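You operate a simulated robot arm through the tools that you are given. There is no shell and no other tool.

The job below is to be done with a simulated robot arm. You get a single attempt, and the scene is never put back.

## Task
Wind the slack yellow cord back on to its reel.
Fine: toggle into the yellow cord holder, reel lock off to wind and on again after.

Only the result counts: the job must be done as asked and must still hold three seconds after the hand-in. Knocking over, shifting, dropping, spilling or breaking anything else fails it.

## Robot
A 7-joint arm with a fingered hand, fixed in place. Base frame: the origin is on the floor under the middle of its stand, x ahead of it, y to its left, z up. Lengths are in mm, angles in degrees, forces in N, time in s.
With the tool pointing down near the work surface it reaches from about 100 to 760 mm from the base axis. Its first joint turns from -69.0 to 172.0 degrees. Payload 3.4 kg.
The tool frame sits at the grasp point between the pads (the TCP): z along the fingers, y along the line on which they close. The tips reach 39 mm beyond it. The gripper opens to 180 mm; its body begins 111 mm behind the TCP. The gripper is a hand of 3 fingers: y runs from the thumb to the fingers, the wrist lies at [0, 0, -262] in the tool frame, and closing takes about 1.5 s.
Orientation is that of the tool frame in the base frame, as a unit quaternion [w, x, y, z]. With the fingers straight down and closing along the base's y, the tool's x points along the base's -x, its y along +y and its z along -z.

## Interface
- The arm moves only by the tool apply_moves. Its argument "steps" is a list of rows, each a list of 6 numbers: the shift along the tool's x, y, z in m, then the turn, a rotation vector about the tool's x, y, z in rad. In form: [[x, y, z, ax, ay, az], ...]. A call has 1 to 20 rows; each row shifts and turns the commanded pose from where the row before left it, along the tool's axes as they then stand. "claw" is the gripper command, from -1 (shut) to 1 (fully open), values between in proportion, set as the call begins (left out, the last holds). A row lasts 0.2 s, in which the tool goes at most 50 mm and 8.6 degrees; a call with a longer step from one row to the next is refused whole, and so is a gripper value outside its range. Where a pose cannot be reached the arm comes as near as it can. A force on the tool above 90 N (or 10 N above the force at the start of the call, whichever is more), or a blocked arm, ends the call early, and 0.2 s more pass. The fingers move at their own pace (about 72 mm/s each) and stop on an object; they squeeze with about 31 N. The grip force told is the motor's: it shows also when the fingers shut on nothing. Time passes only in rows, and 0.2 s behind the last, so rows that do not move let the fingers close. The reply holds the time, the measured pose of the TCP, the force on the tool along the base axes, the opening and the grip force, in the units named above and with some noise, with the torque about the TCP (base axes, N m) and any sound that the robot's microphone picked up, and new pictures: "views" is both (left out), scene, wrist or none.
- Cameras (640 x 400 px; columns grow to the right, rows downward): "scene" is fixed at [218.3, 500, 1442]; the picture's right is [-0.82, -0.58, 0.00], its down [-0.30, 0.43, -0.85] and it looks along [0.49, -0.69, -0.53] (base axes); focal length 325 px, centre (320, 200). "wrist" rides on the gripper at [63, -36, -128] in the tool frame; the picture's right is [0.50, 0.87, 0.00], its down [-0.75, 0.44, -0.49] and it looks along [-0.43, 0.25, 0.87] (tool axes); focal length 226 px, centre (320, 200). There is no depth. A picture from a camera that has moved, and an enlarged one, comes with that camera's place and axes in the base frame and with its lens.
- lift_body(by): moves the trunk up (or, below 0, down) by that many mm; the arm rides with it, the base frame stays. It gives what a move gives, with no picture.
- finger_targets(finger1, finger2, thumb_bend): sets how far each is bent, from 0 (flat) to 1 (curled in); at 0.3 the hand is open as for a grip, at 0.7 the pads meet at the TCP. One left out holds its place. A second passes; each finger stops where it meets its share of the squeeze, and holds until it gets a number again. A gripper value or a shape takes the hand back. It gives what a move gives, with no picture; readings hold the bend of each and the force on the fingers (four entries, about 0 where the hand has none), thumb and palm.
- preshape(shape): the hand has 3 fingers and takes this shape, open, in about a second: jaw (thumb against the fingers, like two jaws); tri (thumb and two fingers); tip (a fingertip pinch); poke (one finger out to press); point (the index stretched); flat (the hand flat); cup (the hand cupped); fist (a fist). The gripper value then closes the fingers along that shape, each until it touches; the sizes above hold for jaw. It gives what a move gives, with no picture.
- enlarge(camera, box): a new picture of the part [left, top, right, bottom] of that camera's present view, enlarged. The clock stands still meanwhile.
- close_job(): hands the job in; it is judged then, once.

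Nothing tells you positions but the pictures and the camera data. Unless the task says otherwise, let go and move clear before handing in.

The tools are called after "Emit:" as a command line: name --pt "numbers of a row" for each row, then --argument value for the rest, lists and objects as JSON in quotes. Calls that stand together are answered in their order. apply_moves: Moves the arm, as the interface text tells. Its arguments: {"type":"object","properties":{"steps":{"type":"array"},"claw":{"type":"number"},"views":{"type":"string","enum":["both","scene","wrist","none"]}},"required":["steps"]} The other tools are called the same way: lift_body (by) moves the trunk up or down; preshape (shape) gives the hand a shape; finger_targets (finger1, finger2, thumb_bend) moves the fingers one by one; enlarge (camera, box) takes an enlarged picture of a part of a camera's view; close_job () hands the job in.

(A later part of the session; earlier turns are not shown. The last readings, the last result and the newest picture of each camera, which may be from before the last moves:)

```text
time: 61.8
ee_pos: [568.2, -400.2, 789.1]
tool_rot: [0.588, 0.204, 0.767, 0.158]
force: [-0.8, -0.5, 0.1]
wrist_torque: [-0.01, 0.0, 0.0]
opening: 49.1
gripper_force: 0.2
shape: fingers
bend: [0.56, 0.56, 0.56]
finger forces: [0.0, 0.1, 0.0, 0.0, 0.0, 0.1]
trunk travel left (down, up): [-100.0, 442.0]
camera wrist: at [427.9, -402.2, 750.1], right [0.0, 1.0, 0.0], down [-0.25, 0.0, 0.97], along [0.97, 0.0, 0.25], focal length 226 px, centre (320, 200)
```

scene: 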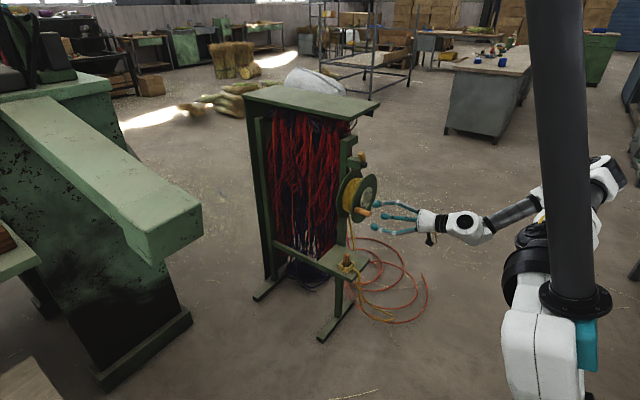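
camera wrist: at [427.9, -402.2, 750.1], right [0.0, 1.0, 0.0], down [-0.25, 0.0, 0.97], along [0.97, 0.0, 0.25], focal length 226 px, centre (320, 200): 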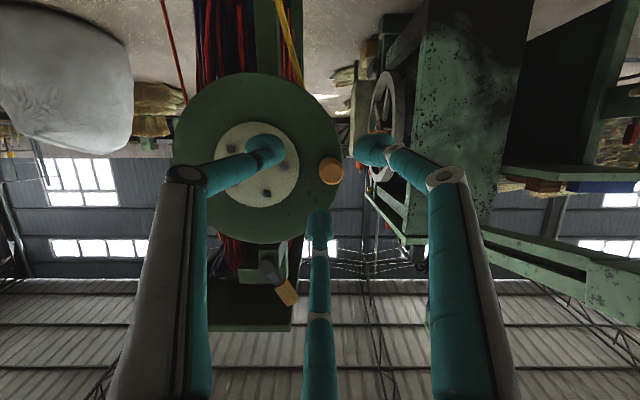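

Emit:
enlarge --camera "wrist" --box '[160, 60, 360, 310]'

Emit:
enlarge --camera "wrist" --box '[240, 110, 400, 240]'

Emit:
enlarge --camera "scene" --box '[332, 165, 432, 245]'

```text
1.60 times, centred on (260, 185) of wrist
camera zoom: at [427.9, -402.2, 750.1], right [0.0, 1.0, 0.0], down [-0.25, 0.0, 0.97], along [0.97, 0.0, 0.25], focal length 362 px, centre (416, 224)
```

zoom: 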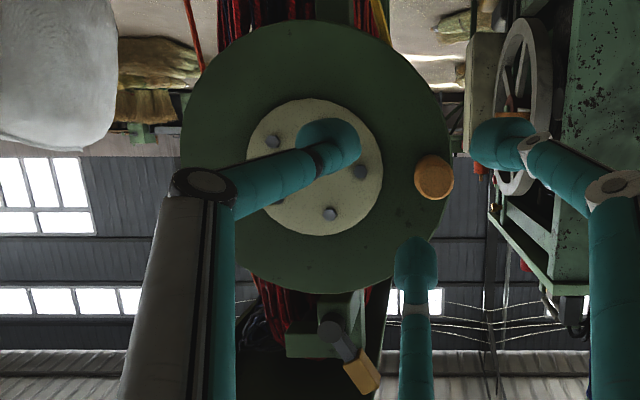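

```text
3.08 times, centred on (320, 175) of wrist
camera zoom: at [427.9, -402.2, 750.1], right [0.0, 1.0, 0.0], down [-0.25, 0.0, 0.97], along [0.97, 0.0, 0.25], focal length 696 px, centre (320, 277)
```

zoom: 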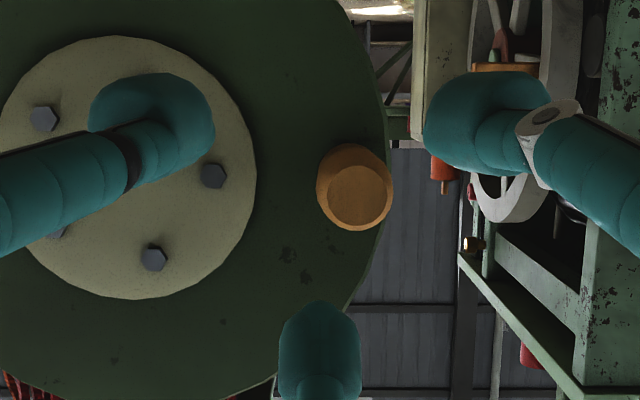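

```text
5.00 times, centred on (382, 205) of scene
camera zoom: at [218.3, 500.0, 1442.0], right [-0.82, -0.58, 0.0], down [-0.3, 0.43, -0.85], along [0.49, -0.69, -0.53], focal length 1627 px, centre (10, 175)
```

zoom: 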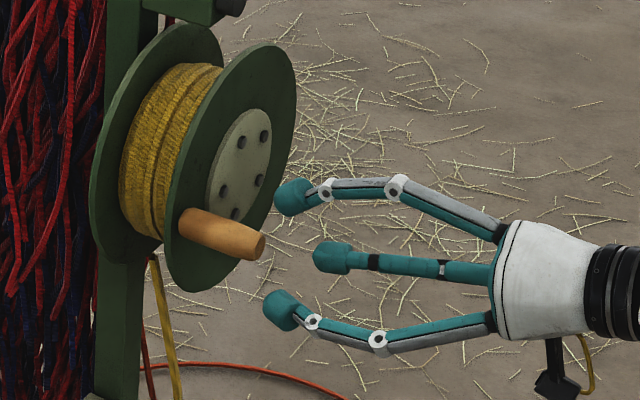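

The handle axis is at about (y=-390,z=779) and the reel axis near (y=-473,z=777), crank radius ≈83 mm. Aligning and sliding the open fingers over the handle.

Emit:
apply_moves --pt "0.0068 0.0079 0.0005 0 0 0" --pt "-0.0039 0.0022 0.0167 0 0 0" --pt "-0.0039 0.0022 0.0167 0 0 0" --pt "0 0 0 0 0 0" --views "none"

Emit:
enlarge --camera "wrist" --box '[220, 90, 420, 260]'

Emit:
enlarge --camera "scene" --box '[332, 165, 432, 245]'

```text
time: 62.8
ee_pos: [604.6, -391.8, 785.1]
tool_rot: [0.588, 0.204, 0.767, 0.157]
force: [-0.4, 0.0, 0.5]
wrist_torque: [0.0, -0.01, 0.01]
opening: 49.0
gripper_force: 0.2
shape: fingers
bend: [0.56, 0.56, 0.56]
finger forces: [0.0, 0.0, 0.0, 0.0, 0.0, 0.1]
trunk travel left (down, up): [-100.0, 442.0]
```

```text
2.35 times, centred on (320, 175) of wrist
camera zoom: at [464.2, -392.3, 747.3], right [0.0, 1.0, 0.0], down [-0.25, 0.0, 0.97], along [0.97, 0.0, 0.25], focal length 532 px, centre (320, 259)
```

zoom: 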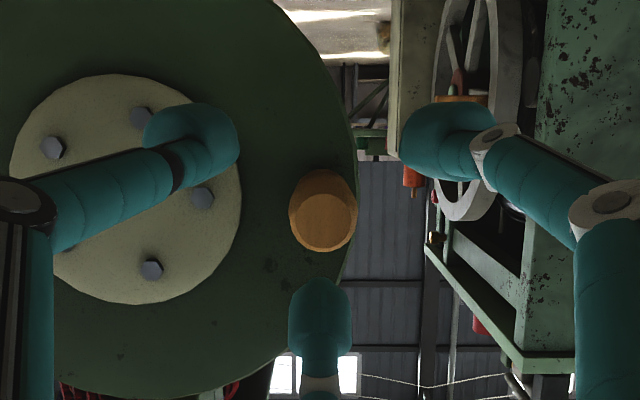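

```text
5.00 times, centred on (382, 205) of scene
camera zoom: at [218.3, 500.0, 1442.0], right [-0.82, -0.58, 0.0], down [-0.3, 0.43, -0.85], along [0.49, -0.69, -0.53], focal length 1627 px, centre (10, 175)
```

zoom: 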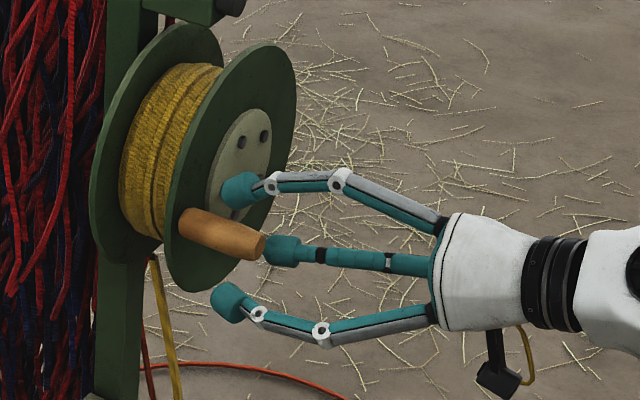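

Handle is centred in the finger triangle. Advancing 17 mm and closing to a loose cage.

Emit:
apply_moves --pt "-0.0019 0.0012 0.0083 0 0 0" --pt "-0.0019 0.0012 0.0083 0 0 0" --pt "0 0 0 0 0 0" --views "none"

Emit:
finger_targets --finger1 0.625 --finger2 0.625 --thumb_bend 0.625

Emit:
enlarge --camera "wrist" --box '[220, 90, 420, 260]'

Emit:
enlarge --camera "scene" --box '[332, 165, 432, 245]'

```text
time: 63.6
ee_pos: [622.4, -391.0, 785.6]
tool_rot: [0.588, 0.204, 0.767, 0.155]
force: [0.9, 0.2, -0.2]
wrist_torque: [0.01, -0.01, -0.03]
opening: 49.0
gripper_force: 0.0
shape: fingers
bend: [0.56, 0.56, 0.56]
finger forces: [0.0, 0.0, 0.1, 0.1, 0.0, 0.0]
trunk travel left (down, up): [-100.0, 442.0]
```

```text
time: 64.6
ee_pos: [623.6, -391.4, 785.3]
tool_rot: [0.588, 0.204, 0.767, 0.156]
force: [-0.9, 0.6, 1.0]
wrist_torque: [0.0, -0.01, -0.02]
opening: 26.4
gripper_force: 0.1
shape: fingers
bend: [0.62, 0.62, 0.62]
finger forces: [0.0, 0.0, 0.1, 0.0, 0.1, 0.0]
trunk travel left (down, up): [-100.0, 442.0]
```

```text
2.35 times, centred on (320, 175) of wrist
camera zoom: at [481.9, -392.5, 746.8], right [0.0, 1.0, 0.0], down [-0.25, 0.0, 0.97], along [0.97, 0.0, 0.25], focal length 532 px, centre (320, 259)
```

zoom: 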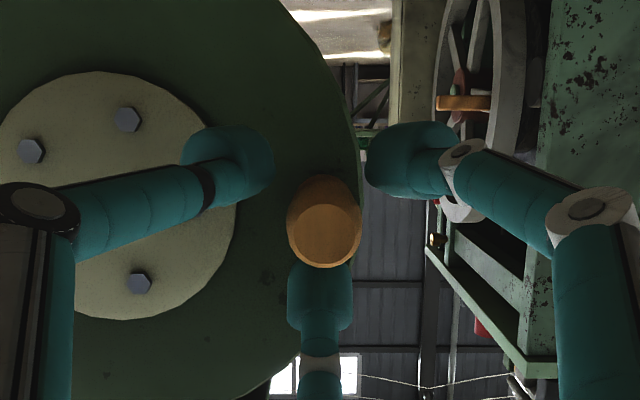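

```text
5.00 times, centred on (382, 205) of scene
camera zoom: at [218.3, 500.0, 1442.0], right [-0.82, -0.58, 0.0], down [-0.3, 0.43, -0.85], along [0.49, -0.69, -0.53], focal length 1627 px, centre (10, 175)
```

zoom: 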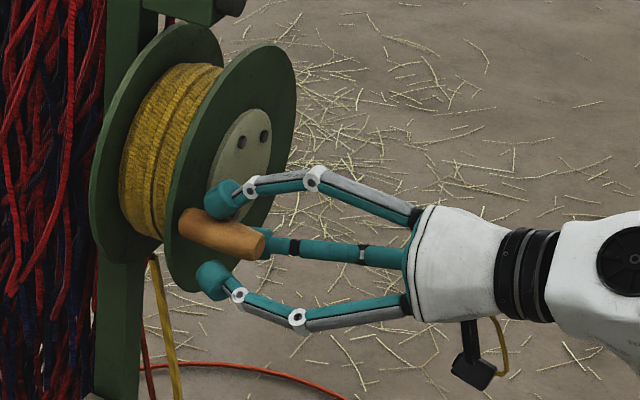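

The handle is caged between all three fingertips. Testing the winding direction with a first 30° arc upward on the +y side.

Emit:
apply_moves --pt "-0.01277 0.0059 -0.00376 0 0 0" --pt "-0.01365 0.00353 -0.00364 0 0 0" --pt "-0.01411 0.00104 -0.00342 0 0 0" --pt "0 0 0 0 0 0" --views "both"

Emit:
enlarge --camera "scene" --box '[332, 165, 432, 245]'

Emit:
enlarge --camera "wrist" --box '[220, 90, 420, 260]'

Emit:
enlarge --camera "scene" --box '[330, 240, 440, 330]'

```text
time: 65.6
ee_pos: [622.6, -402.3, 827.2]
tool_rot: [0.587, 0.205, 0.767, 0.156]
force: [-0.8, 0.4, 0.5]
wrist_torque: [-0.04, -0.01, 0.01]
opening: 26.5
gripper_force: 0.0
shape: fingers
bend: [0.62, 0.62, 0.62]
finger forces: [0.1, 0.0, 0.0, 0.1, 0.0, 0.1]
trunk travel left (down, up): [-100.0, 442.0]
camera wrist: at [482.2, -404.0, 789.2], right [0.0, 1.0, 0.0], down [-0.25, 0.0, 0.97], along [0.97, 0.0, 0.25], focal length 226 px, centre (320, 200)
```

scene: 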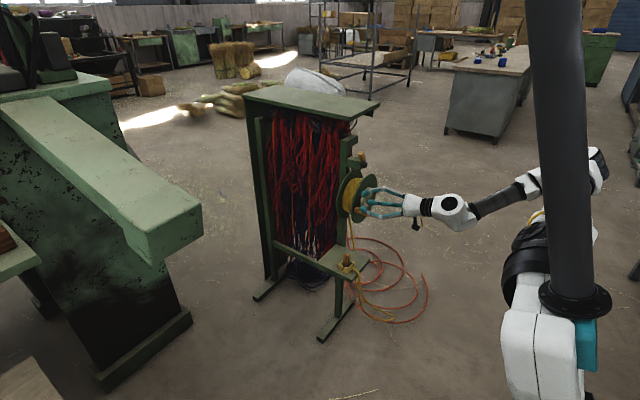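
wrist: 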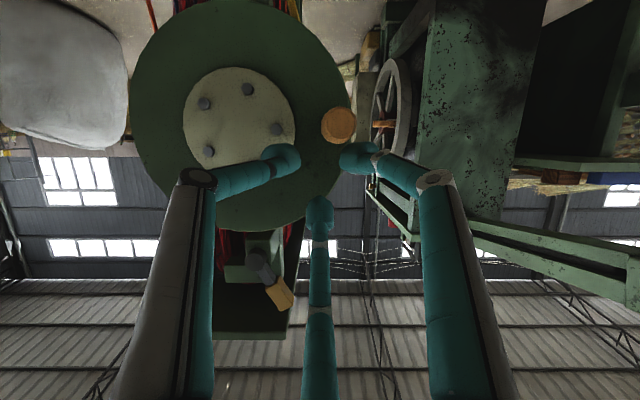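

```text
5.00 times, centred on (382, 205) of scene
camera zoom: at [218.3, 500.0, 1442.0], right [-0.82, -0.58, 0.0], down [-0.3, 0.43, -0.85], along [0.49, -0.69, -0.53], focal length 1627 px, centre (10, 175)
```

zoom: 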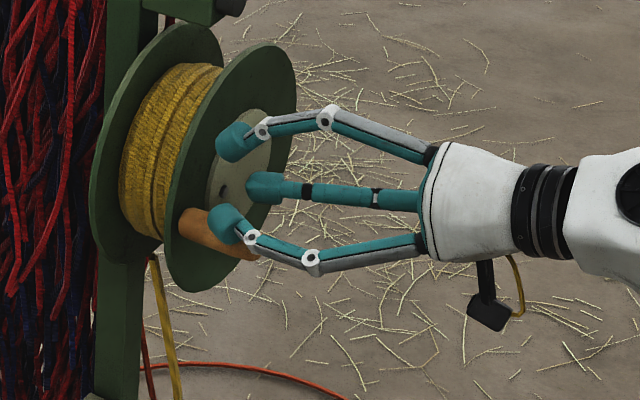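

```text
2.35 times, centred on (320, 175) of wrist
camera zoom: at [482.2, -404.0, 789.2], right [0.0, 1.0, 0.0], down [-0.25, 0.0, 0.97], along [0.97, 0.0, 0.25], focal length 532 px, centre (320, 259)
```

zoom: 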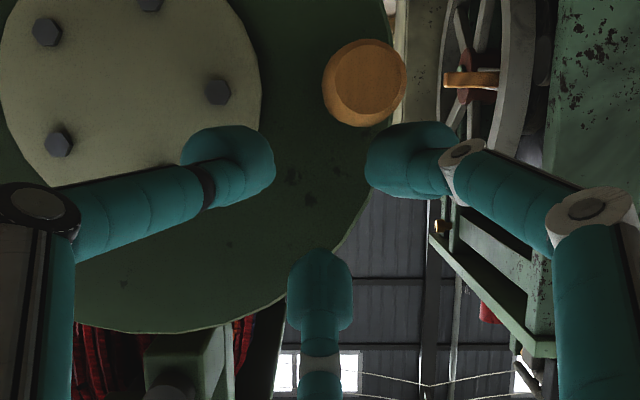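

```text
4.44 times, centred on (385, 285) of scene
camera zoom: at [218.3, 500.0, 1442.0], right [-0.82, -0.58, 0.0], down [-0.3, 0.43, -0.85], along [0.49, -0.69, -0.53], focal length 1446 px, centre (31, -178)
```

zoom: 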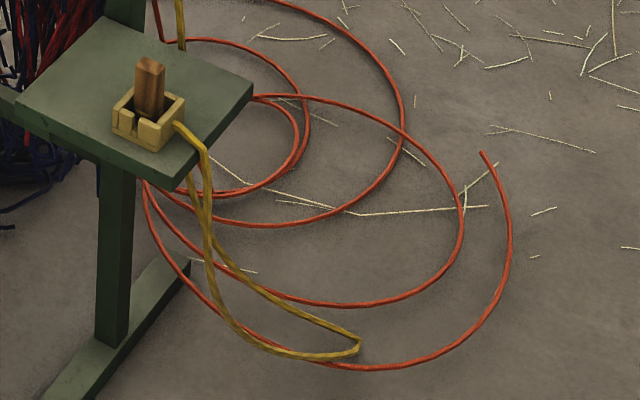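

The handle slipped out between thumb and finger1 because the cage was too loose; the reel hasn't turned. I'll open, go back down around the handle, and close to a light grip on it instead.

Emit:
finger_targets --finger1 0.55 --finger2 0.58 --thumb_bend 0.55

Emit:
apply_moves --pt "0.01411 -0.00104 0.00342 0 0 0" --pt "0.01365 -0.00353 0.00364 0 0 0" --pt "0.01277 -0.0059 0.00376 0 0 0" --pt "0 0 0 0 0 0" --views "none"

Emit:
enlarge --camera "wrist" --box '[220, 90, 420, 260]'

```text
time: 66.6
ee_pos: [623.0, -402.5, 826.3]
tool_rot: [0.588, 0.204, 0.767, 0.158]
force: [0.0, -0.1, -0.3]
wrist_torque: [0.0, 0.0, -0.01]
opening: 52.5
gripper_force: 0.0
shape: fingers
bend: [0.55, 0.57, 0.55]
finger forces: [0.1, 0.1, 0.0, 0.0, 0.1, 0.0]
trunk travel left (down, up): [-100.0, 442.0]
```

```text
time: 67.6
ee_pos: [621.8, -390.8, 785.4]
tool_rot: [0.588, 0.205, 0.767, 0.157]
force: [-0.4, 0.0, 0.9]
wrist_torque: [-0.04, 0.0, -0.01]
opening: 52.8
gripper_force: 0.1
shape: fingers
bend: [0.55, 0.57, 0.55]
finger forces: [0.0, 0.0, 0.0, 0.0, 0.0, 0.0]
trunk travel left (down, up): [-100.0, 442.0]
```

```text
2.35 times, centred on (320, 175) of wrist
camera zoom: at [481.5, -392.3, 747.6], right [0.0, 1.0, 0.0], down [-0.25, 0.0, 0.97], along [0.97, 0.0, 0.25], focal length 532 px, centre (320, 259)
```

zoom: 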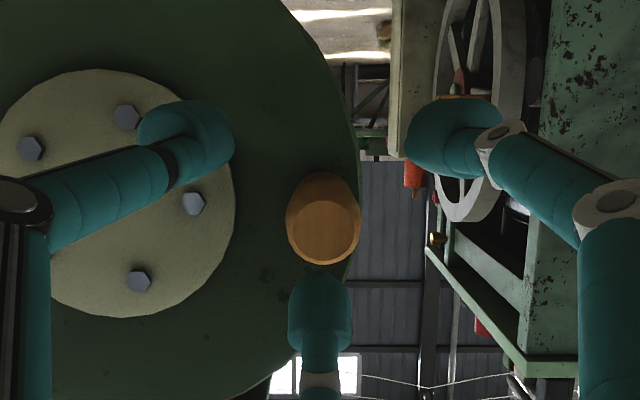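

Emit:
apply_moves --pt "-0.0003 0.0024 -0.0004 0 0 0" --pt "0 0 0 0 0 0" --views "none"

Emit:
finger_targets --finger1 0.64 --finger2 0.64 --thumb_bend 0.64

Emit:
finger_targets --finger1 0.68 --finger2 0.68 --thumb_bend 0.68

Emit:
enlarge --camera "wrist" --box '[220, 90, 420, 260]'

Emit:
enlarge --camera "scene" --box '[332, 165, 432, 245]'

```text
time: 68.2
ee_pos: [622.2, -389.0, 788.4]
tool_rot: [0.588, 0.204, 0.767, 0.157]
force: [0.7, 0.1, 0.1]
wrist_torque: [0.01, -0.04, 0.0]
opening: 52.4
gripper_force: 0.1
shape: fingers
bend: [0.55, 0.57, 0.55]
finger forces: [0.1, 0.0, 0.0, 0.1, 0.1, 0.0]
trunk travel left (down, up): [-100.0, 442.0]
```

```text
time: 69.2
ee_pos: [622.1, -388.8, 787.6]
tool_rot: [0.588, 0.204, 0.767, 0.157]
force: [-0.2, 0.8, 0.8]
wrist_torque: [0.02, 0.02, -0.01]
opening: 19.0
gripper_force: 0.1
shape: fingers
bend: [0.64, 0.63, 0.64]
finger forces: [0.0, 0.4, 0.0, 0.0, 0.0, 0.0]
trunk travel left (down, up): [-100.0, 442.0]
```

```text
time: 70.2
ee_pos: [621.6, -388.8, 787.1]
tool_rot: [0.588, 0.204, 0.767, 0.157]
force: [0.9, -1.5, 0.6]
wrist_torque: [0.02, -0.01, -0.01]
opening: 12.5
gripper_force: 3.4
shape: fingers
bend: [0.66, 0.64, 0.65]
finger forces: [1.8, 3.1, 0.2, 0.1, 3.7, 0.1]
trunk travel left (down, up): [-100.0, 442.0]
```

```text
2.35 times, centred on (320, 175) of wrist
camera zoom: at [481.5, -390.2, 749.0], right [0.0, 1.0, 0.0], down [-0.25, 0.0, 0.97], along [0.97, 0.0, 0.25], focal length 532 px, centre (320, 259)
```

zoom: 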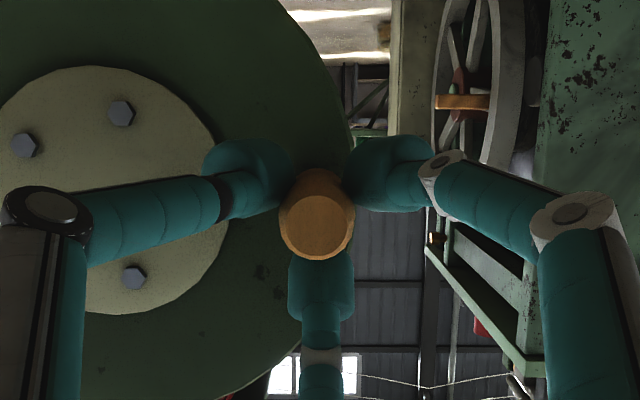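

```text
5.00 times, centred on (382, 205) of scene
camera zoom: at [218.3, 500.0, 1442.0], right [-0.82, -0.58, 0.0], down [-0.3, 0.43, -0.85], along [0.49, -0.69, -0.53], focal length 1627 px, centre (10, 175)
```

zoom: 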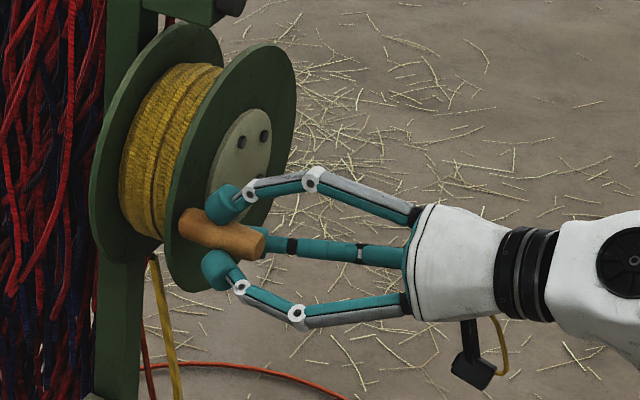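

All three fingers now contact the handle. I'll firm up slightly and try a 20° arc upward, watching the forces.

Emit:
finger_targets --finger1 0.71 --finger2 0.71 --thumb_bend 0.71

Emit:
apply_moves --pt "-0.0064 0.003 -0.0019 0 0 0" --pt "-0.0064 0.003 -0.0019 0 0 0" --pt "-0.01365 0.00353 -0.00364 0 0 0" --pt "0 0 0 0 0 0" --views "none"

Emit:
enlarge --camera "wrist" --box '[220, 90, 420, 260]'

Emit:
enlarge --camera "scene" --box '[332, 165, 432, 245]'

```text
time: 71.2
ee_pos: [622.8, -387.9, 787.7]
tool_rot: [0.588, 0.204, 0.767, 0.157]
force: [2.9, -1.8, -0.4]
wrist_torque: [0.04, -0.04, -0.01]
opening: 10.8
gripper_force: 9.7
shape: fingers
bend: [0.67, 0.66, 0.66]
finger forces: [4.8, 6.5, 0.1, 0.0, 7.5, 0.0]
trunk travel left (down, up): [-100.0, 442.0]
```

```text
time: 72.2
ee_pos: [622.5, -394.0, 816.0]
tool_rot: [0.588, 0.205, 0.767, 0.156]
force: [3.3, -1.9, 0.4]
wrist_torque: [-0.03, -0.09, -0.03]
opening: 11.0
gripper_force: 9.3
shape: fingers
bend: [0.67, 0.66, 0.66]
finger forces: [4.5, 6.8, 0.0, 0.0, 7.3, 0.1]
trunk travel left (down, up): [-100.0, 442.0]
```

```text
2.35 times, centred on (320, 175) of wrist
camera zoom: at [481.5, -395.2, 776.8], right [0.0, 1.0, 0.0], down [-0.25, 0.0, 0.97], along [0.97, 0.0, 0.25], focal length 532 px, centre (320, 259)
```

zoom: 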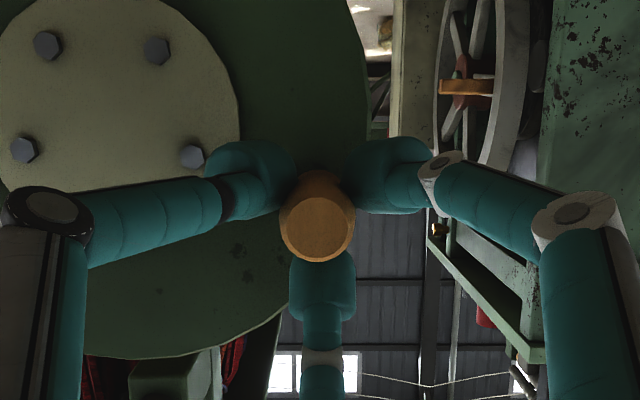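

```text
5.00 times, centred on (382, 205) of scene
camera zoom: at [218.3, 500.0, 1442.0], right [-0.82, -0.58, 0.0], down [-0.3, 0.43, -0.85], along [0.49, -0.69, -0.53], focal length 1627 px, centre (10, 175)
```

zoom: 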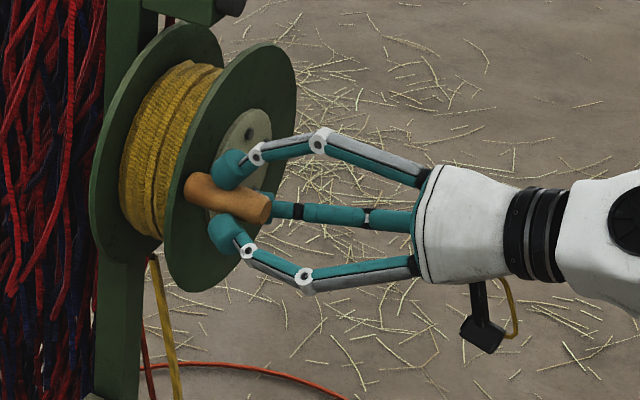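

The reel turned with the handle and without resistance — the lock is off. I'll wind a quarter-turn more (over the top) and check.

Emit:
apply_moves --pt "-0.0256 7e-05 -0.00595 0 0 0" --pt "-0.0246 -0.00799 -0.00464 0 0 0" --pt "-0.0212 -0.01526 -0.00288 0 0 0" --pt "-0.01572 -0.02104 -0.00083 0 0 0" --pt "-0.00871 -0.02476 0.0013 0 0 0" --pt "0 0 0 0 0 0" --views "both"

Emit:
enlarge --camera "scene" --box '[330, 150, 440, 330]'

Emit:
enlarge --camera "wrist" --box '[220, 90, 420, 260]'

```text
time: 73.6
ee_pos: [623.0, -504.6, 865.3]
tool_rot: [0.588, 0.205, 0.767, 0.156]
force: [3.3, -1.7, 2.6]
wrist_torque: [-0.02, -0.15, -0.08]
opening: 10.0
gripper_force: 9.1
shape: fingers
bend: [0.68, 0.66, 0.67]
finger forces: [4.0, 8.2, 0.1, 0.0, 7.4, 0.1]
trunk travel left (down, up): [-100.0, 442.0]
camera wrist: at [481.5, -504.7, 827.2], right [0.0, 1.0, 0.0], down [-0.25, 0.0, 0.97], along [0.97, 0.0, 0.25], focal length 226 px, centre (320, 200)
```

scene: 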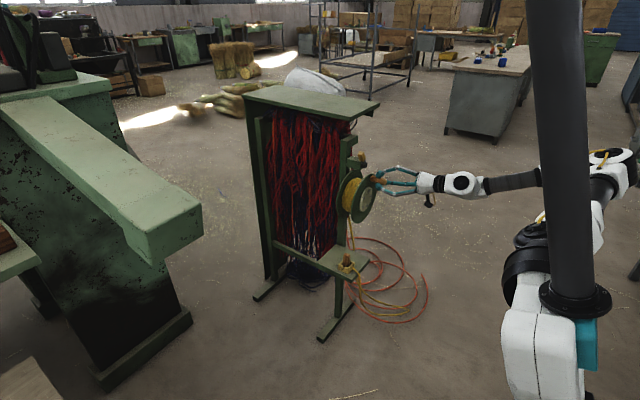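
wrist: 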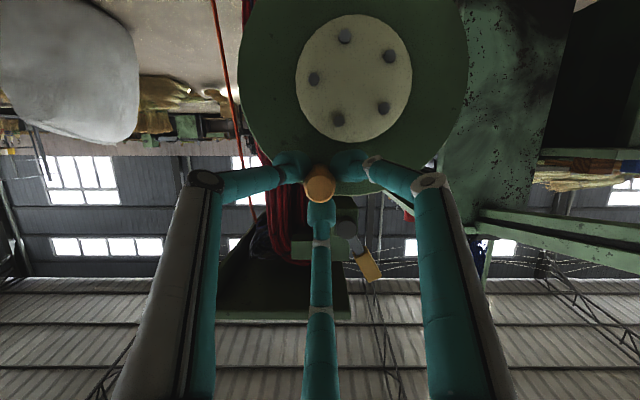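

```text
2.22 times, centred on (385, 240) of scene
camera zoom: at [218.3, 500.0, 1442.0], right [-0.82, -0.58, 0.0], down [-0.3, 0.43, -0.85], along [0.49, -0.69, -0.53], focal length 723 px, centre (176, 111)
```

zoom: 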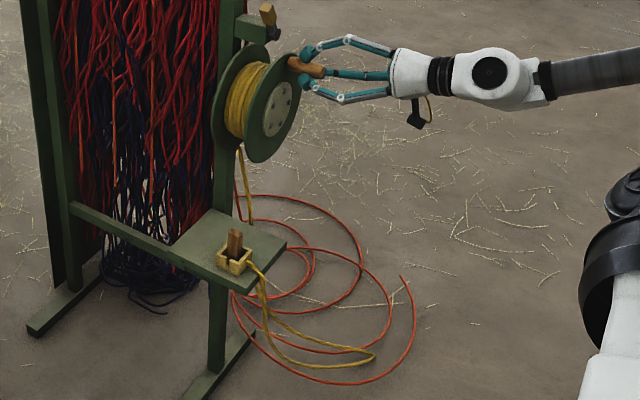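

```text
2.35 times, centred on (320, 175) of wrist
camera zoom: at [481.5, -504.7, 827.2], right [0.0, 1.0, 0.0], down [-0.25, 0.0, 0.97], along [0.97, 0.0, 0.25], focal length 532 px, centre (320, 259)
```

zoom: 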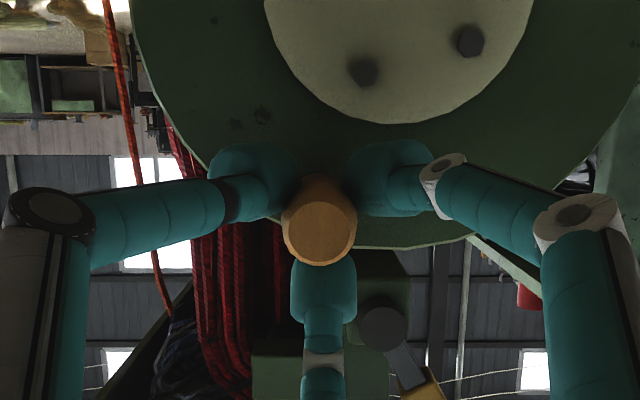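

Wound about 110° so far. I need to be sure the slack is shrinking, so I'll enlarge the floor loop the same way as before.

Emit:
enlarge --camera "scene" --box '[330, 240, 440, 330]'

Emit:
enlarge --camera "scene" --box '[335, 165, 385, 275]'

```text
4.44 times, centred on (385, 285) of scene
camera zoom: at [218.3, 500.0, 1442.0], right [-0.82, -0.58, 0.0], down [-0.3, 0.43, -0.85], along [0.49, -0.69, -0.53], focal length 1446 px, centre (31, -178)
```

zoom: 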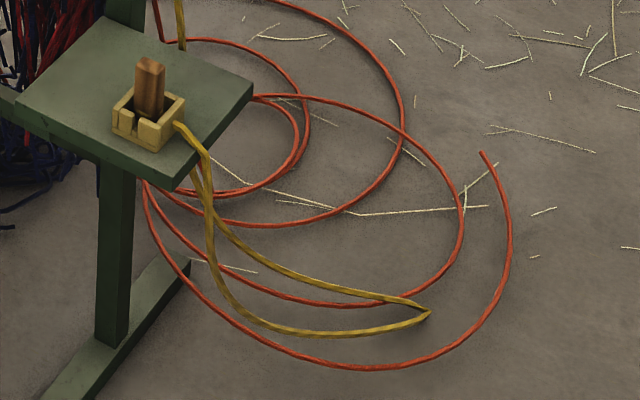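

```text
3.64 times, centred on (360, 220) of scene
camera zoom: at [218.3, 500.0, 1442.0], right [-0.82, -0.58, 0.0], down [-0.3, 0.43, -0.85], along [0.49, -0.69, -0.53], focal length 1183 px, centre (174, 127)
```

zoom: 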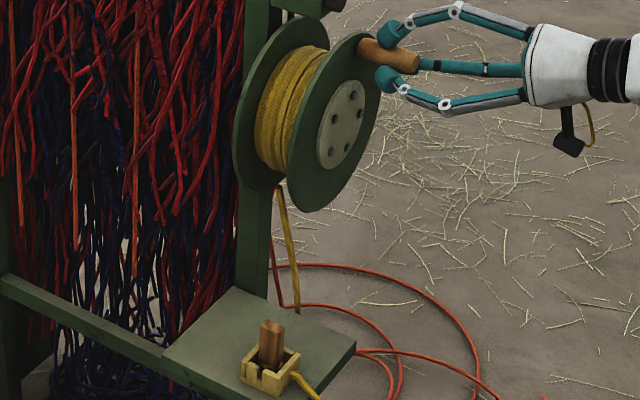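

The loop on the floor has grown (its tip moved ~100 mm further out), so that direction pays cord out. I'll reverse: back over the top and on down the +y side, then compare the loop again.

Emit:
apply_moves --pt "0.00871 0.02476 -0.0013 0 0 0" --pt "0.01572 0.02104 0.00083 0 0 0" --pt "0.0212 0.01526 0.00288 0 0 0" --pt "0.0246 0.00799 0.00464 0 0 0" --pt "0.0256 -7e-05 0.00595 0 0 0" --pt "0.02409 -0.00812 0.00668 0 0 0" --pt "0 0 0 0 0 0" --views "both"

Emit:
enlarge --camera "scene" --box '[330, 240, 440, 330]'

Emit:
enlarge --camera "wrist" --box '[220, 90, 420, 260]'

```text
time: 75.2
ee_pos: [622.6, -389.5, 790.4]
tool_rot: [0.588, 0.204, 0.767, 0.157]
force: [-0.5, -0.2, -1.1]
wrist_torque: [0.01, 0.01, 0.01]
opening: 10.0
gripper_force: 10.0
shape: fingers
bend: [0.68, 0.67, 0.67]
finger forces: [5.3, 7.0, 0.0, 0.0, 7.6, 0.1]
trunk travel left (down, up): [-100.0, 442.0]
camera wrist: at [482.0, -390.9, 752.1], right [0.0, 1.0, 0.0], down [-0.25, 0.0, 0.97], along [0.97, 0.0, 0.25], focal length 226 px, centre (320, 200)
```

scene: 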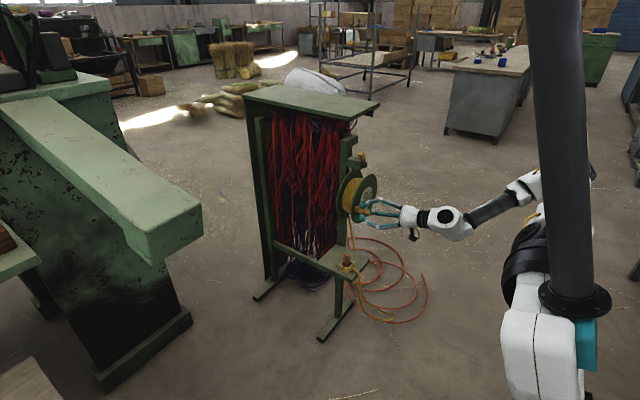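
wrist: 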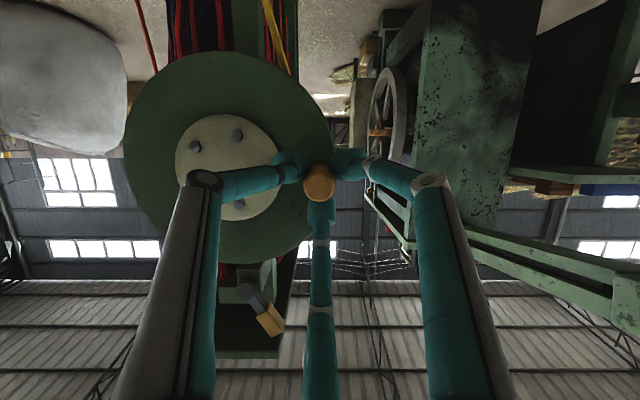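

```text
4.44 times, centred on (385, 285) of scene
camera zoom: at [218.3, 500.0, 1442.0], right [-0.82, -0.58, 0.0], down [-0.3, 0.43, -0.85], along [0.49, -0.69, -0.53], focal length 1446 px, centre (31, -178)
```

zoom: 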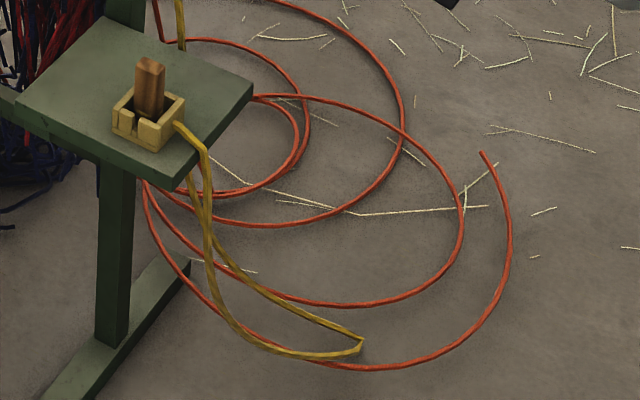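

```text
2.35 times, centred on (320, 175) of wrist
camera zoom: at [482.0, -390.9, 752.1], right [0.0, 1.0, 0.0], down [-0.25, 0.0, 0.97], along [0.97, 0.0, 0.25], focal length 532 px, centre (320, 259)
```

zoom: 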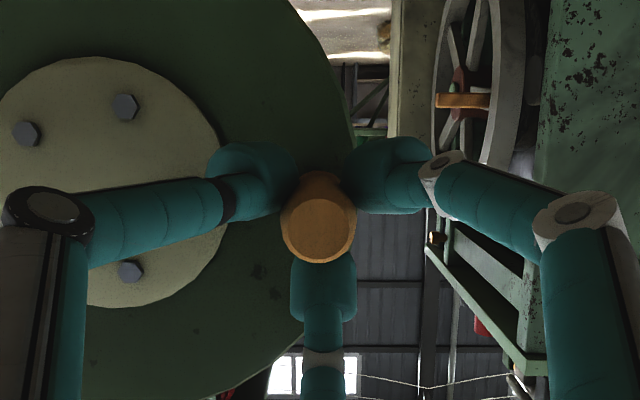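

The loop is back to its original size, so the reverse direction (down on the +y side) should wind it in. Continuing about 90° that way.

Emit:
apply_moves --pt "0.02022 -0.01537 0.00675 0 0 0" --pt "0.01437 -0.02113 0.00617 0 0 0" --pt "0.00712 -0.0248 0.00498 0 0 0" --pt "-0.00083 -0.02605 0.0033 0 0 0" --pt "-0.00871 -0.02476 0.0013 0 0 0" --pt "0 0 0 0 0 0" --views "both"

Emit:
enlarge --camera "scene" --box '[330, 240, 440, 330]'

Emit:
enlarge --camera "wrist" --box '[220, 90, 420, 260]'

```text
time: 76.6
ee_pos: [622.2, -470.1, 703.7]
tool_rot: [0.587, 0.205, 0.767, 0.157]
force: [2.4, -0.6, -5.1]
wrist_torque: [-0.03, 0.1, -0.01]
opening: 10.4
gripper_force: 9.7
shape: fingers
bend: [0.68, 0.67, 0.67]
finger forces: [5.0, 5.7, 0.1, 0.0, 8.8, 0.1]
trunk travel left (down, up): [-100.0, 442.0]
camera wrist: at [481.9, -472.3, 664.6], right [0.0, 1.0, 0.0], down [-0.25, 0.0, 0.97], along [0.97, 0.0, 0.25], focal length 226 px, centre (320, 200)
```

scene: 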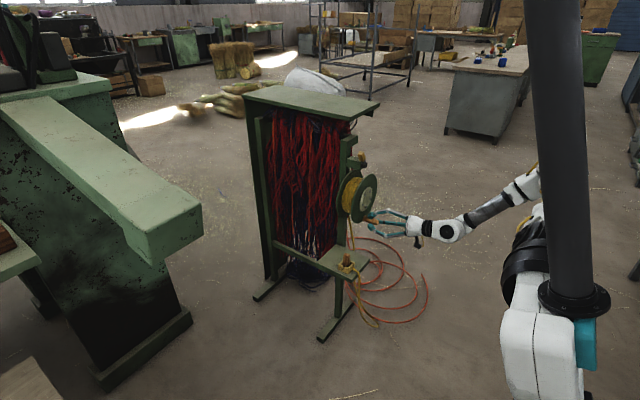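
wrist: 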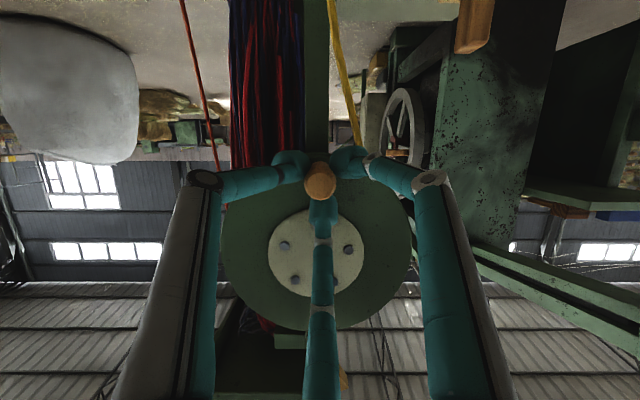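

```text
4.44 times, centred on (385, 285) of scene
camera zoom: at [218.3, 500.0, 1442.0], right [-0.82, -0.58, 0.0], down [-0.3, 0.43, -0.85], along [0.49, -0.69, -0.53], focal length 1446 px, centre (31, -178)
```

zoom: 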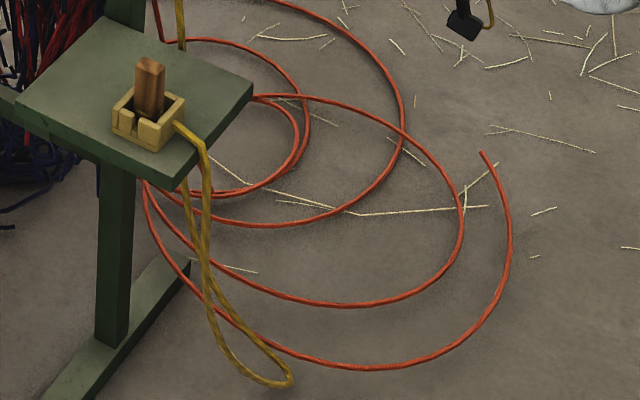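

```text
2.35 times, centred on (320, 175) of wrist
camera zoom: at [481.9, -472.3, 664.6], right [0.0, 1.0, 0.0], down [-0.25, 0.0, 0.97], along [0.97, 0.0, 0.25], focal length 532 px, centre (320, 259)
```

zoom: 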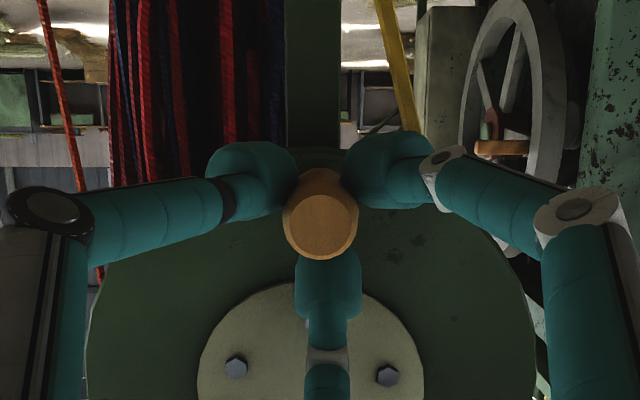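

The loop is shrinking now, so this is the winding direction. Continuing half a turn.

Emit:
apply_moves --pt "-0.01572 -0.02104 -0.00083 0 0 0" --pt "-0.0212 -0.01526 -0.00288 0 0 0" --pt "-0.0246 -0.00799 -0.00464 0 0 0" --pt "-0.0256 7e-05 -0.00595 0 0 0" --pt "-0.02409 0.00812 -0.00668 0 0 0" --pt "-0.02022 0.01537 -0.00675 0 0 0" --pt "-0.01437 0.02113 -0.00617 0 0 0" --pt "-0.00712 0.0248 -0.00498 0 0 0" --pt "0.00083 0.02605 -0.0033 0 0 0" --pt "0.00871 0.02476 -0.0013 0 0 0" --pt "0 0 0 0 0 0" --views "both"

Emit:
enlarge --camera "scene" --box '[330, 240, 440, 330]'

Emit:
enlarge --camera "wrist" --box '[220, 90, 420, 260]'

```text
time: 79.0
ee_pos: [622.2, -475.6, 872.8]
tool_rot: [0.588, 0.203, 0.767, 0.158]
force: [-2.7, 0.4, -0.5]
wrist_torque: [0.02, -0.06, -0.01]
opening: 9.9
gripper_force: 10.5
shape: fingers
bend: [0.68, 0.67, 0.67]
finger forces: [5.4, 7.7, 0.0, 0.0, 7.1, 0.0]
trunk travel left (down, up): [-100.0, 442.0]
camera wrist: at [482.1, -476.5, 833.5], right [0.0, 1.0, 0.0], down [-0.25, 0.0, 0.97], along [0.97, 0.0, 0.25], focal length 226 px, centre (320, 200)
```

scene: 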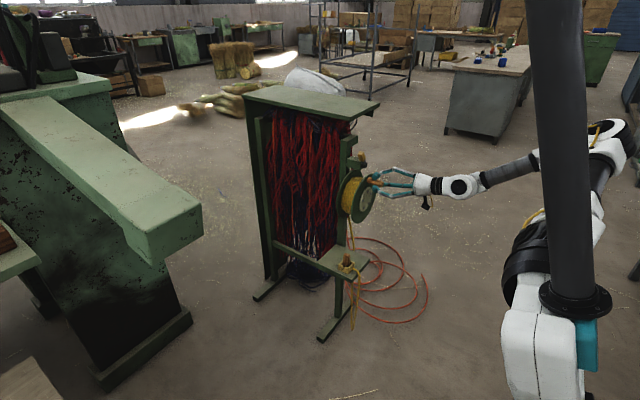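
wrist: 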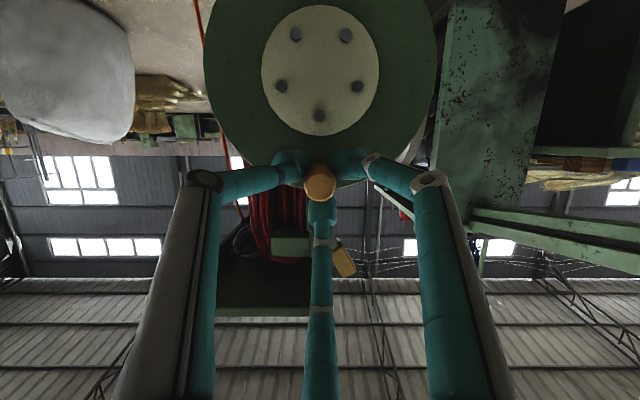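

```text
4.44 times, centred on (385, 285) of scene
camera zoom: at [218.3, 500.0, 1442.0], right [-0.82, -0.58, 0.0], down [-0.3, 0.43, -0.85], along [0.49, -0.69, -0.53], focal length 1446 px, centre (31, -178)
```

zoom: 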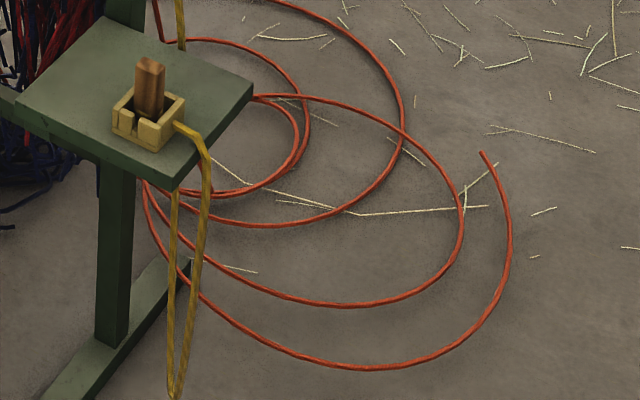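

```text
2.35 times, centred on (320, 175) of wrist
camera zoom: at [482.1, -476.5, 833.5], right [0.0, 1.0, 0.0], down [-0.25, 0.0, 0.97], along [0.97, 0.0, 0.25], focal length 532 px, centre (320, 259)
```

zoom: 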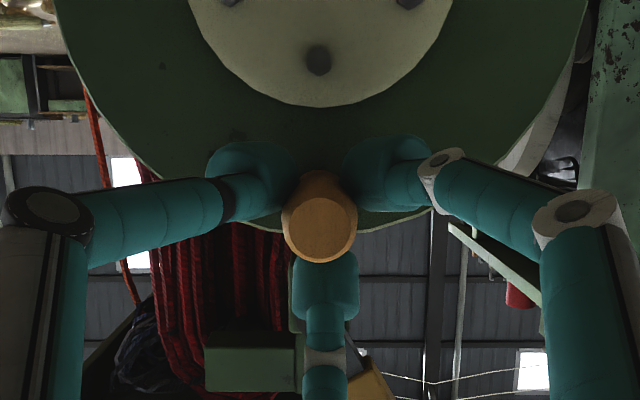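

The loop now hangs straight down from the shelf; winding works well. Continuing with a full turn.

Emit:
apply_moves --pt "0.01572 0.02104 0.00083 0 0 0" --pt "0.0212 0.01526 0.00288 0 0 0" --pt "0.0246 0.00799 0.00464 0 0 0" --pt "0.0256 -7e-05 0.00595 0 0 0" --pt "0.02409 -0.00812 0.00668 0 0 0" --pt "0.02022 -0.01537 0.00675 0 0 0" --pt "0.01437 -0.02113 0.00617 0 0 0" --pt "0.00712 -0.0248 0.00498 0 0 0" --pt "-0.00083 -0.02605 0.0033 0 0 0" --pt "-0.00871 -0.02476 0.0013 0 0 0" --pt "-0.01572 -0.02104 -0.00083 0 0 0" --pt "-0.0212 -0.01526 -0.00288 0 0 0" --pt "-0.0246 -0.00799 -0.00464 0 0 0" --pt "-0.0256 7e-05 -0.00595 0 0 0" --pt "-0.02409 0.00812 -0.00668 0 0 0" --pt "-0.02022 0.01537 -0.00675 0 0 0" --pt "-0.01437 0.02113 -0.00617 0 0 0" --pt "-0.00712 0.0248 -0.00498 0 0 0" --pt "0.00083 0.02605 -0.0033 0 0 0" --pt "0.00871 0.02476 -0.0013 0 0 0" --views "both"

Emit:
enlarge --camera "scene" --box '[330, 240, 440, 330]'

Emit:
enlarge --camera "scene" --box '[325, 150, 405, 280]'

Emit:
enlarge --camera "wrist" --box '[220, 90, 420, 260]'

```text
time: 83.2
ee_pos: [623.5, -473.3, 871.0]
tool_rot: [0.587, 0.203, 0.767, 0.158]
force: [2.3, 0.4, -0.4]
wrist_torque: [0.02, 0.0, 0.05]
opening: 9.6
gripper_force: 9.8
shape: fingers
bend: [0.68, 0.67, 0.66]
finger forces: [5.0, 7.1, 0.0, 0.0, 7.2, 0.0]
trunk travel left (down, up): [-100.0, 442.0]
camera wrist: at [481.3, -476.1, 833.4], right [0.0, 1.0, 0.0], down [-0.25, 0.0, 0.97], along [0.97, 0.0, 0.25], focal length 226 px, centre (320, 200)
```

scene: 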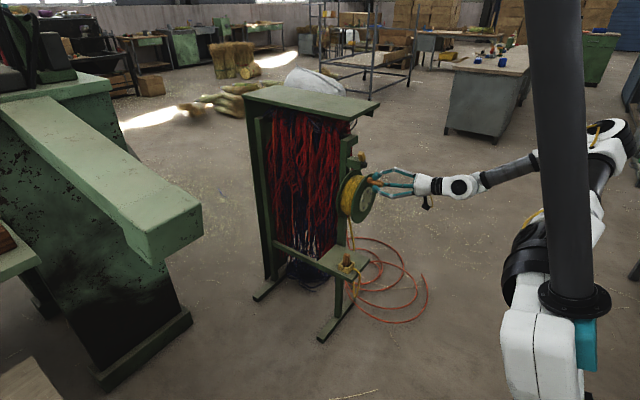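
wrist: 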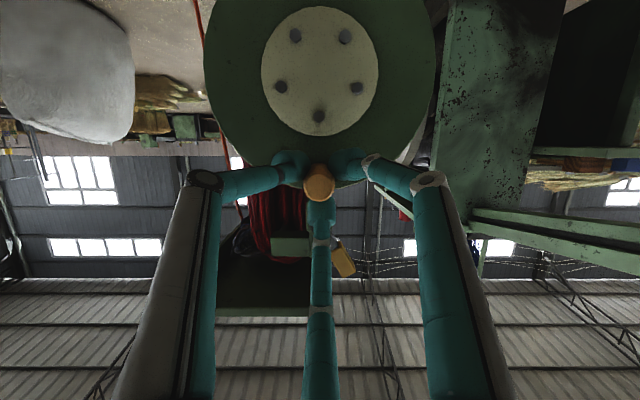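

```text
4.44 times, centred on (385, 285) of scene
camera zoom: at [218.3, 500.0, 1442.0], right [-0.82, -0.58, 0.0], down [-0.3, 0.43, -0.85], along [0.49, -0.69, -0.53], focal length 1446 px, centre (31, -178)
```

zoom: 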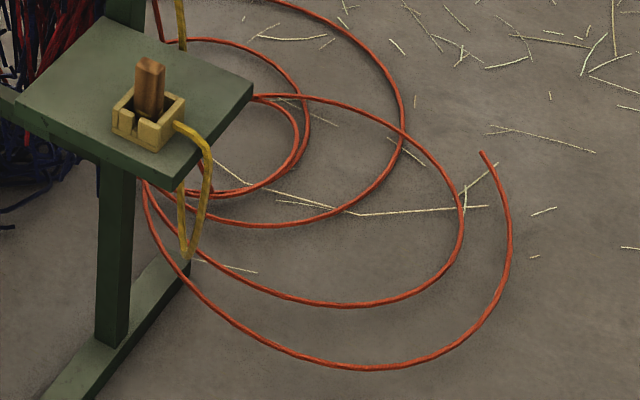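

```text
3.08 times, centred on (365, 215) of scene
camera zoom: at [218.3, 500.0, 1442.0], right [-0.82, -0.58, 0.0], down [-0.3, 0.43, -0.85], along [0.49, -0.69, -0.53], focal length 1001 px, centre (182, 154)
```

zoom: 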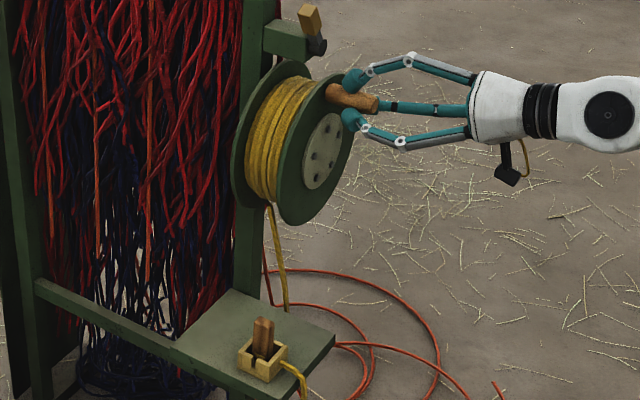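

```text
2.35 times, centred on (320, 175) of wrist
camera zoom: at [481.3, -476.1, 833.4], right [0.0, 1.0, 0.0], down [-0.25, 0.0, 0.97], along [0.97, 0.0, 0.25], focal length 532 px, centre (320, 259)
```

zoom: 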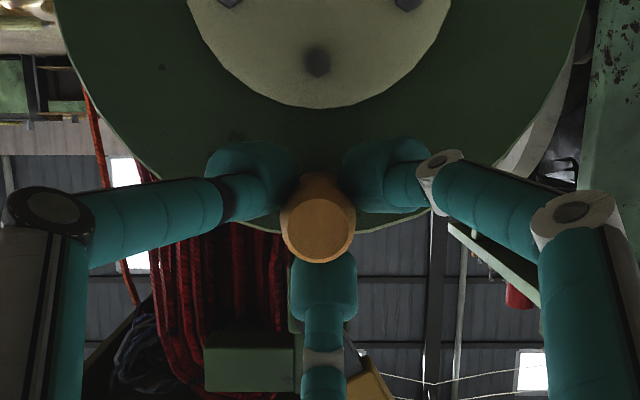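

One full turn took up most of the loop, which now hangs about 200 mm below the shelf. I'll continue with a half turn, then smaller increments so as not to pull the toggle out.

Emit:
apply_moves --pt "0.01572 0.02104 0.00083 0 0 0" --pt "0.0212 0.01526 0.00288 0 0 0" --pt "0.0246 0.00799 0.00464 0 0 0" --pt "0.0256 -7e-05 0.00595 0 0 0" --pt "0.02409 -0.00812 0.00668 0 0 0" --pt "0.02022 -0.01537 0.00675 0 0 0" --pt "0.01437 -0.02113 0.00617 0 0 0" --pt "0.00712 -0.0248 0.00498 0 0 0" --pt "-0.00083 -0.02605 0.0033 0 0 0" --pt "-0.00871 -0.02476 0.0013 0 0 0" --views "both"

Emit:
enlarge --camera "scene" --box '[325, 180, 405, 300]'

Emit:
enlarge --camera "wrist" --box '[220, 0, 500, 220]'

```text
time: 85.4
ee_pos: [620.7, -473.4, 703.0]
tool_rot: [0.587, 0.206, 0.767, 0.157]
force: [6.5, 0.6, -4.5]
wrist_torque: [0.01, 0.06, 0.07]
opening: 10.0
gripper_force: 9.0
shape: fingers
bend: [0.67, 0.66, 0.66]
finger forces: [5.0, 5.3, 0.0, 0.0, 7.8, 0.0]
trunk travel left (down, up): [-100.0, 442.0]
camera wrist: at [480.1, -474.0, 664.4], right [0.0, 1.0, 0.0], down [-0.25, 0.0, 0.97], along [0.97, 0.0, 0.25], focal length 226 px, centre (320, 200)
```

scene: 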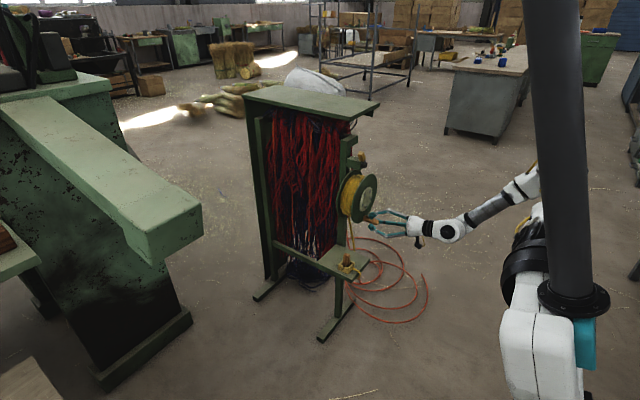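
wrist: 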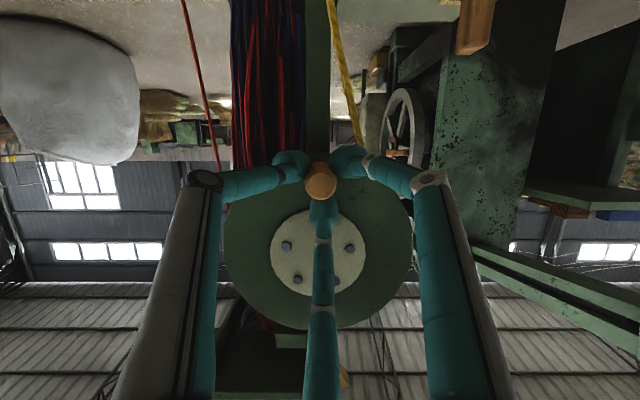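

```text
3.33 times, centred on (365, 240) of scene
camera zoom: at [218.3, 500.0, 1442.0], right [-0.82, -0.58, 0.0], down [-0.3, 0.43, -0.85], along [0.49, -0.69, -0.53], focal length 1085 px, centre (170, 67)
```

zoom: 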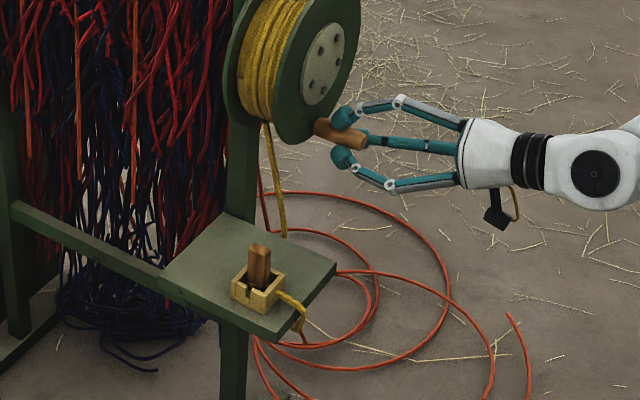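

```text
1.82 times, centred on (360, 110) of wrist
camera zoom: at [480.1, -474.0, 664.4], right [0.0, 1.0, 0.0], down [-0.25, 0.0, 0.97], along [0.97, 0.0, 0.25], focal length 411 px, centre (247, 364)
```

zoom: 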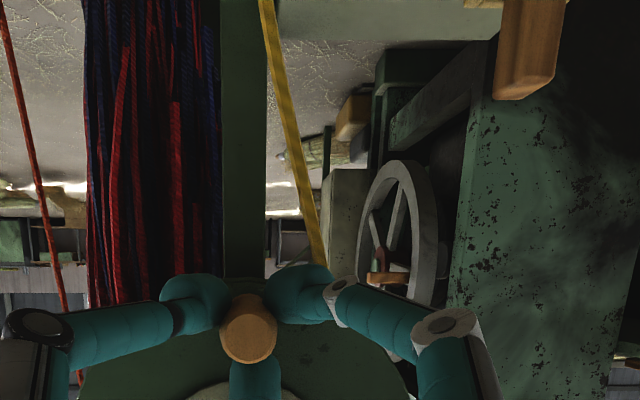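

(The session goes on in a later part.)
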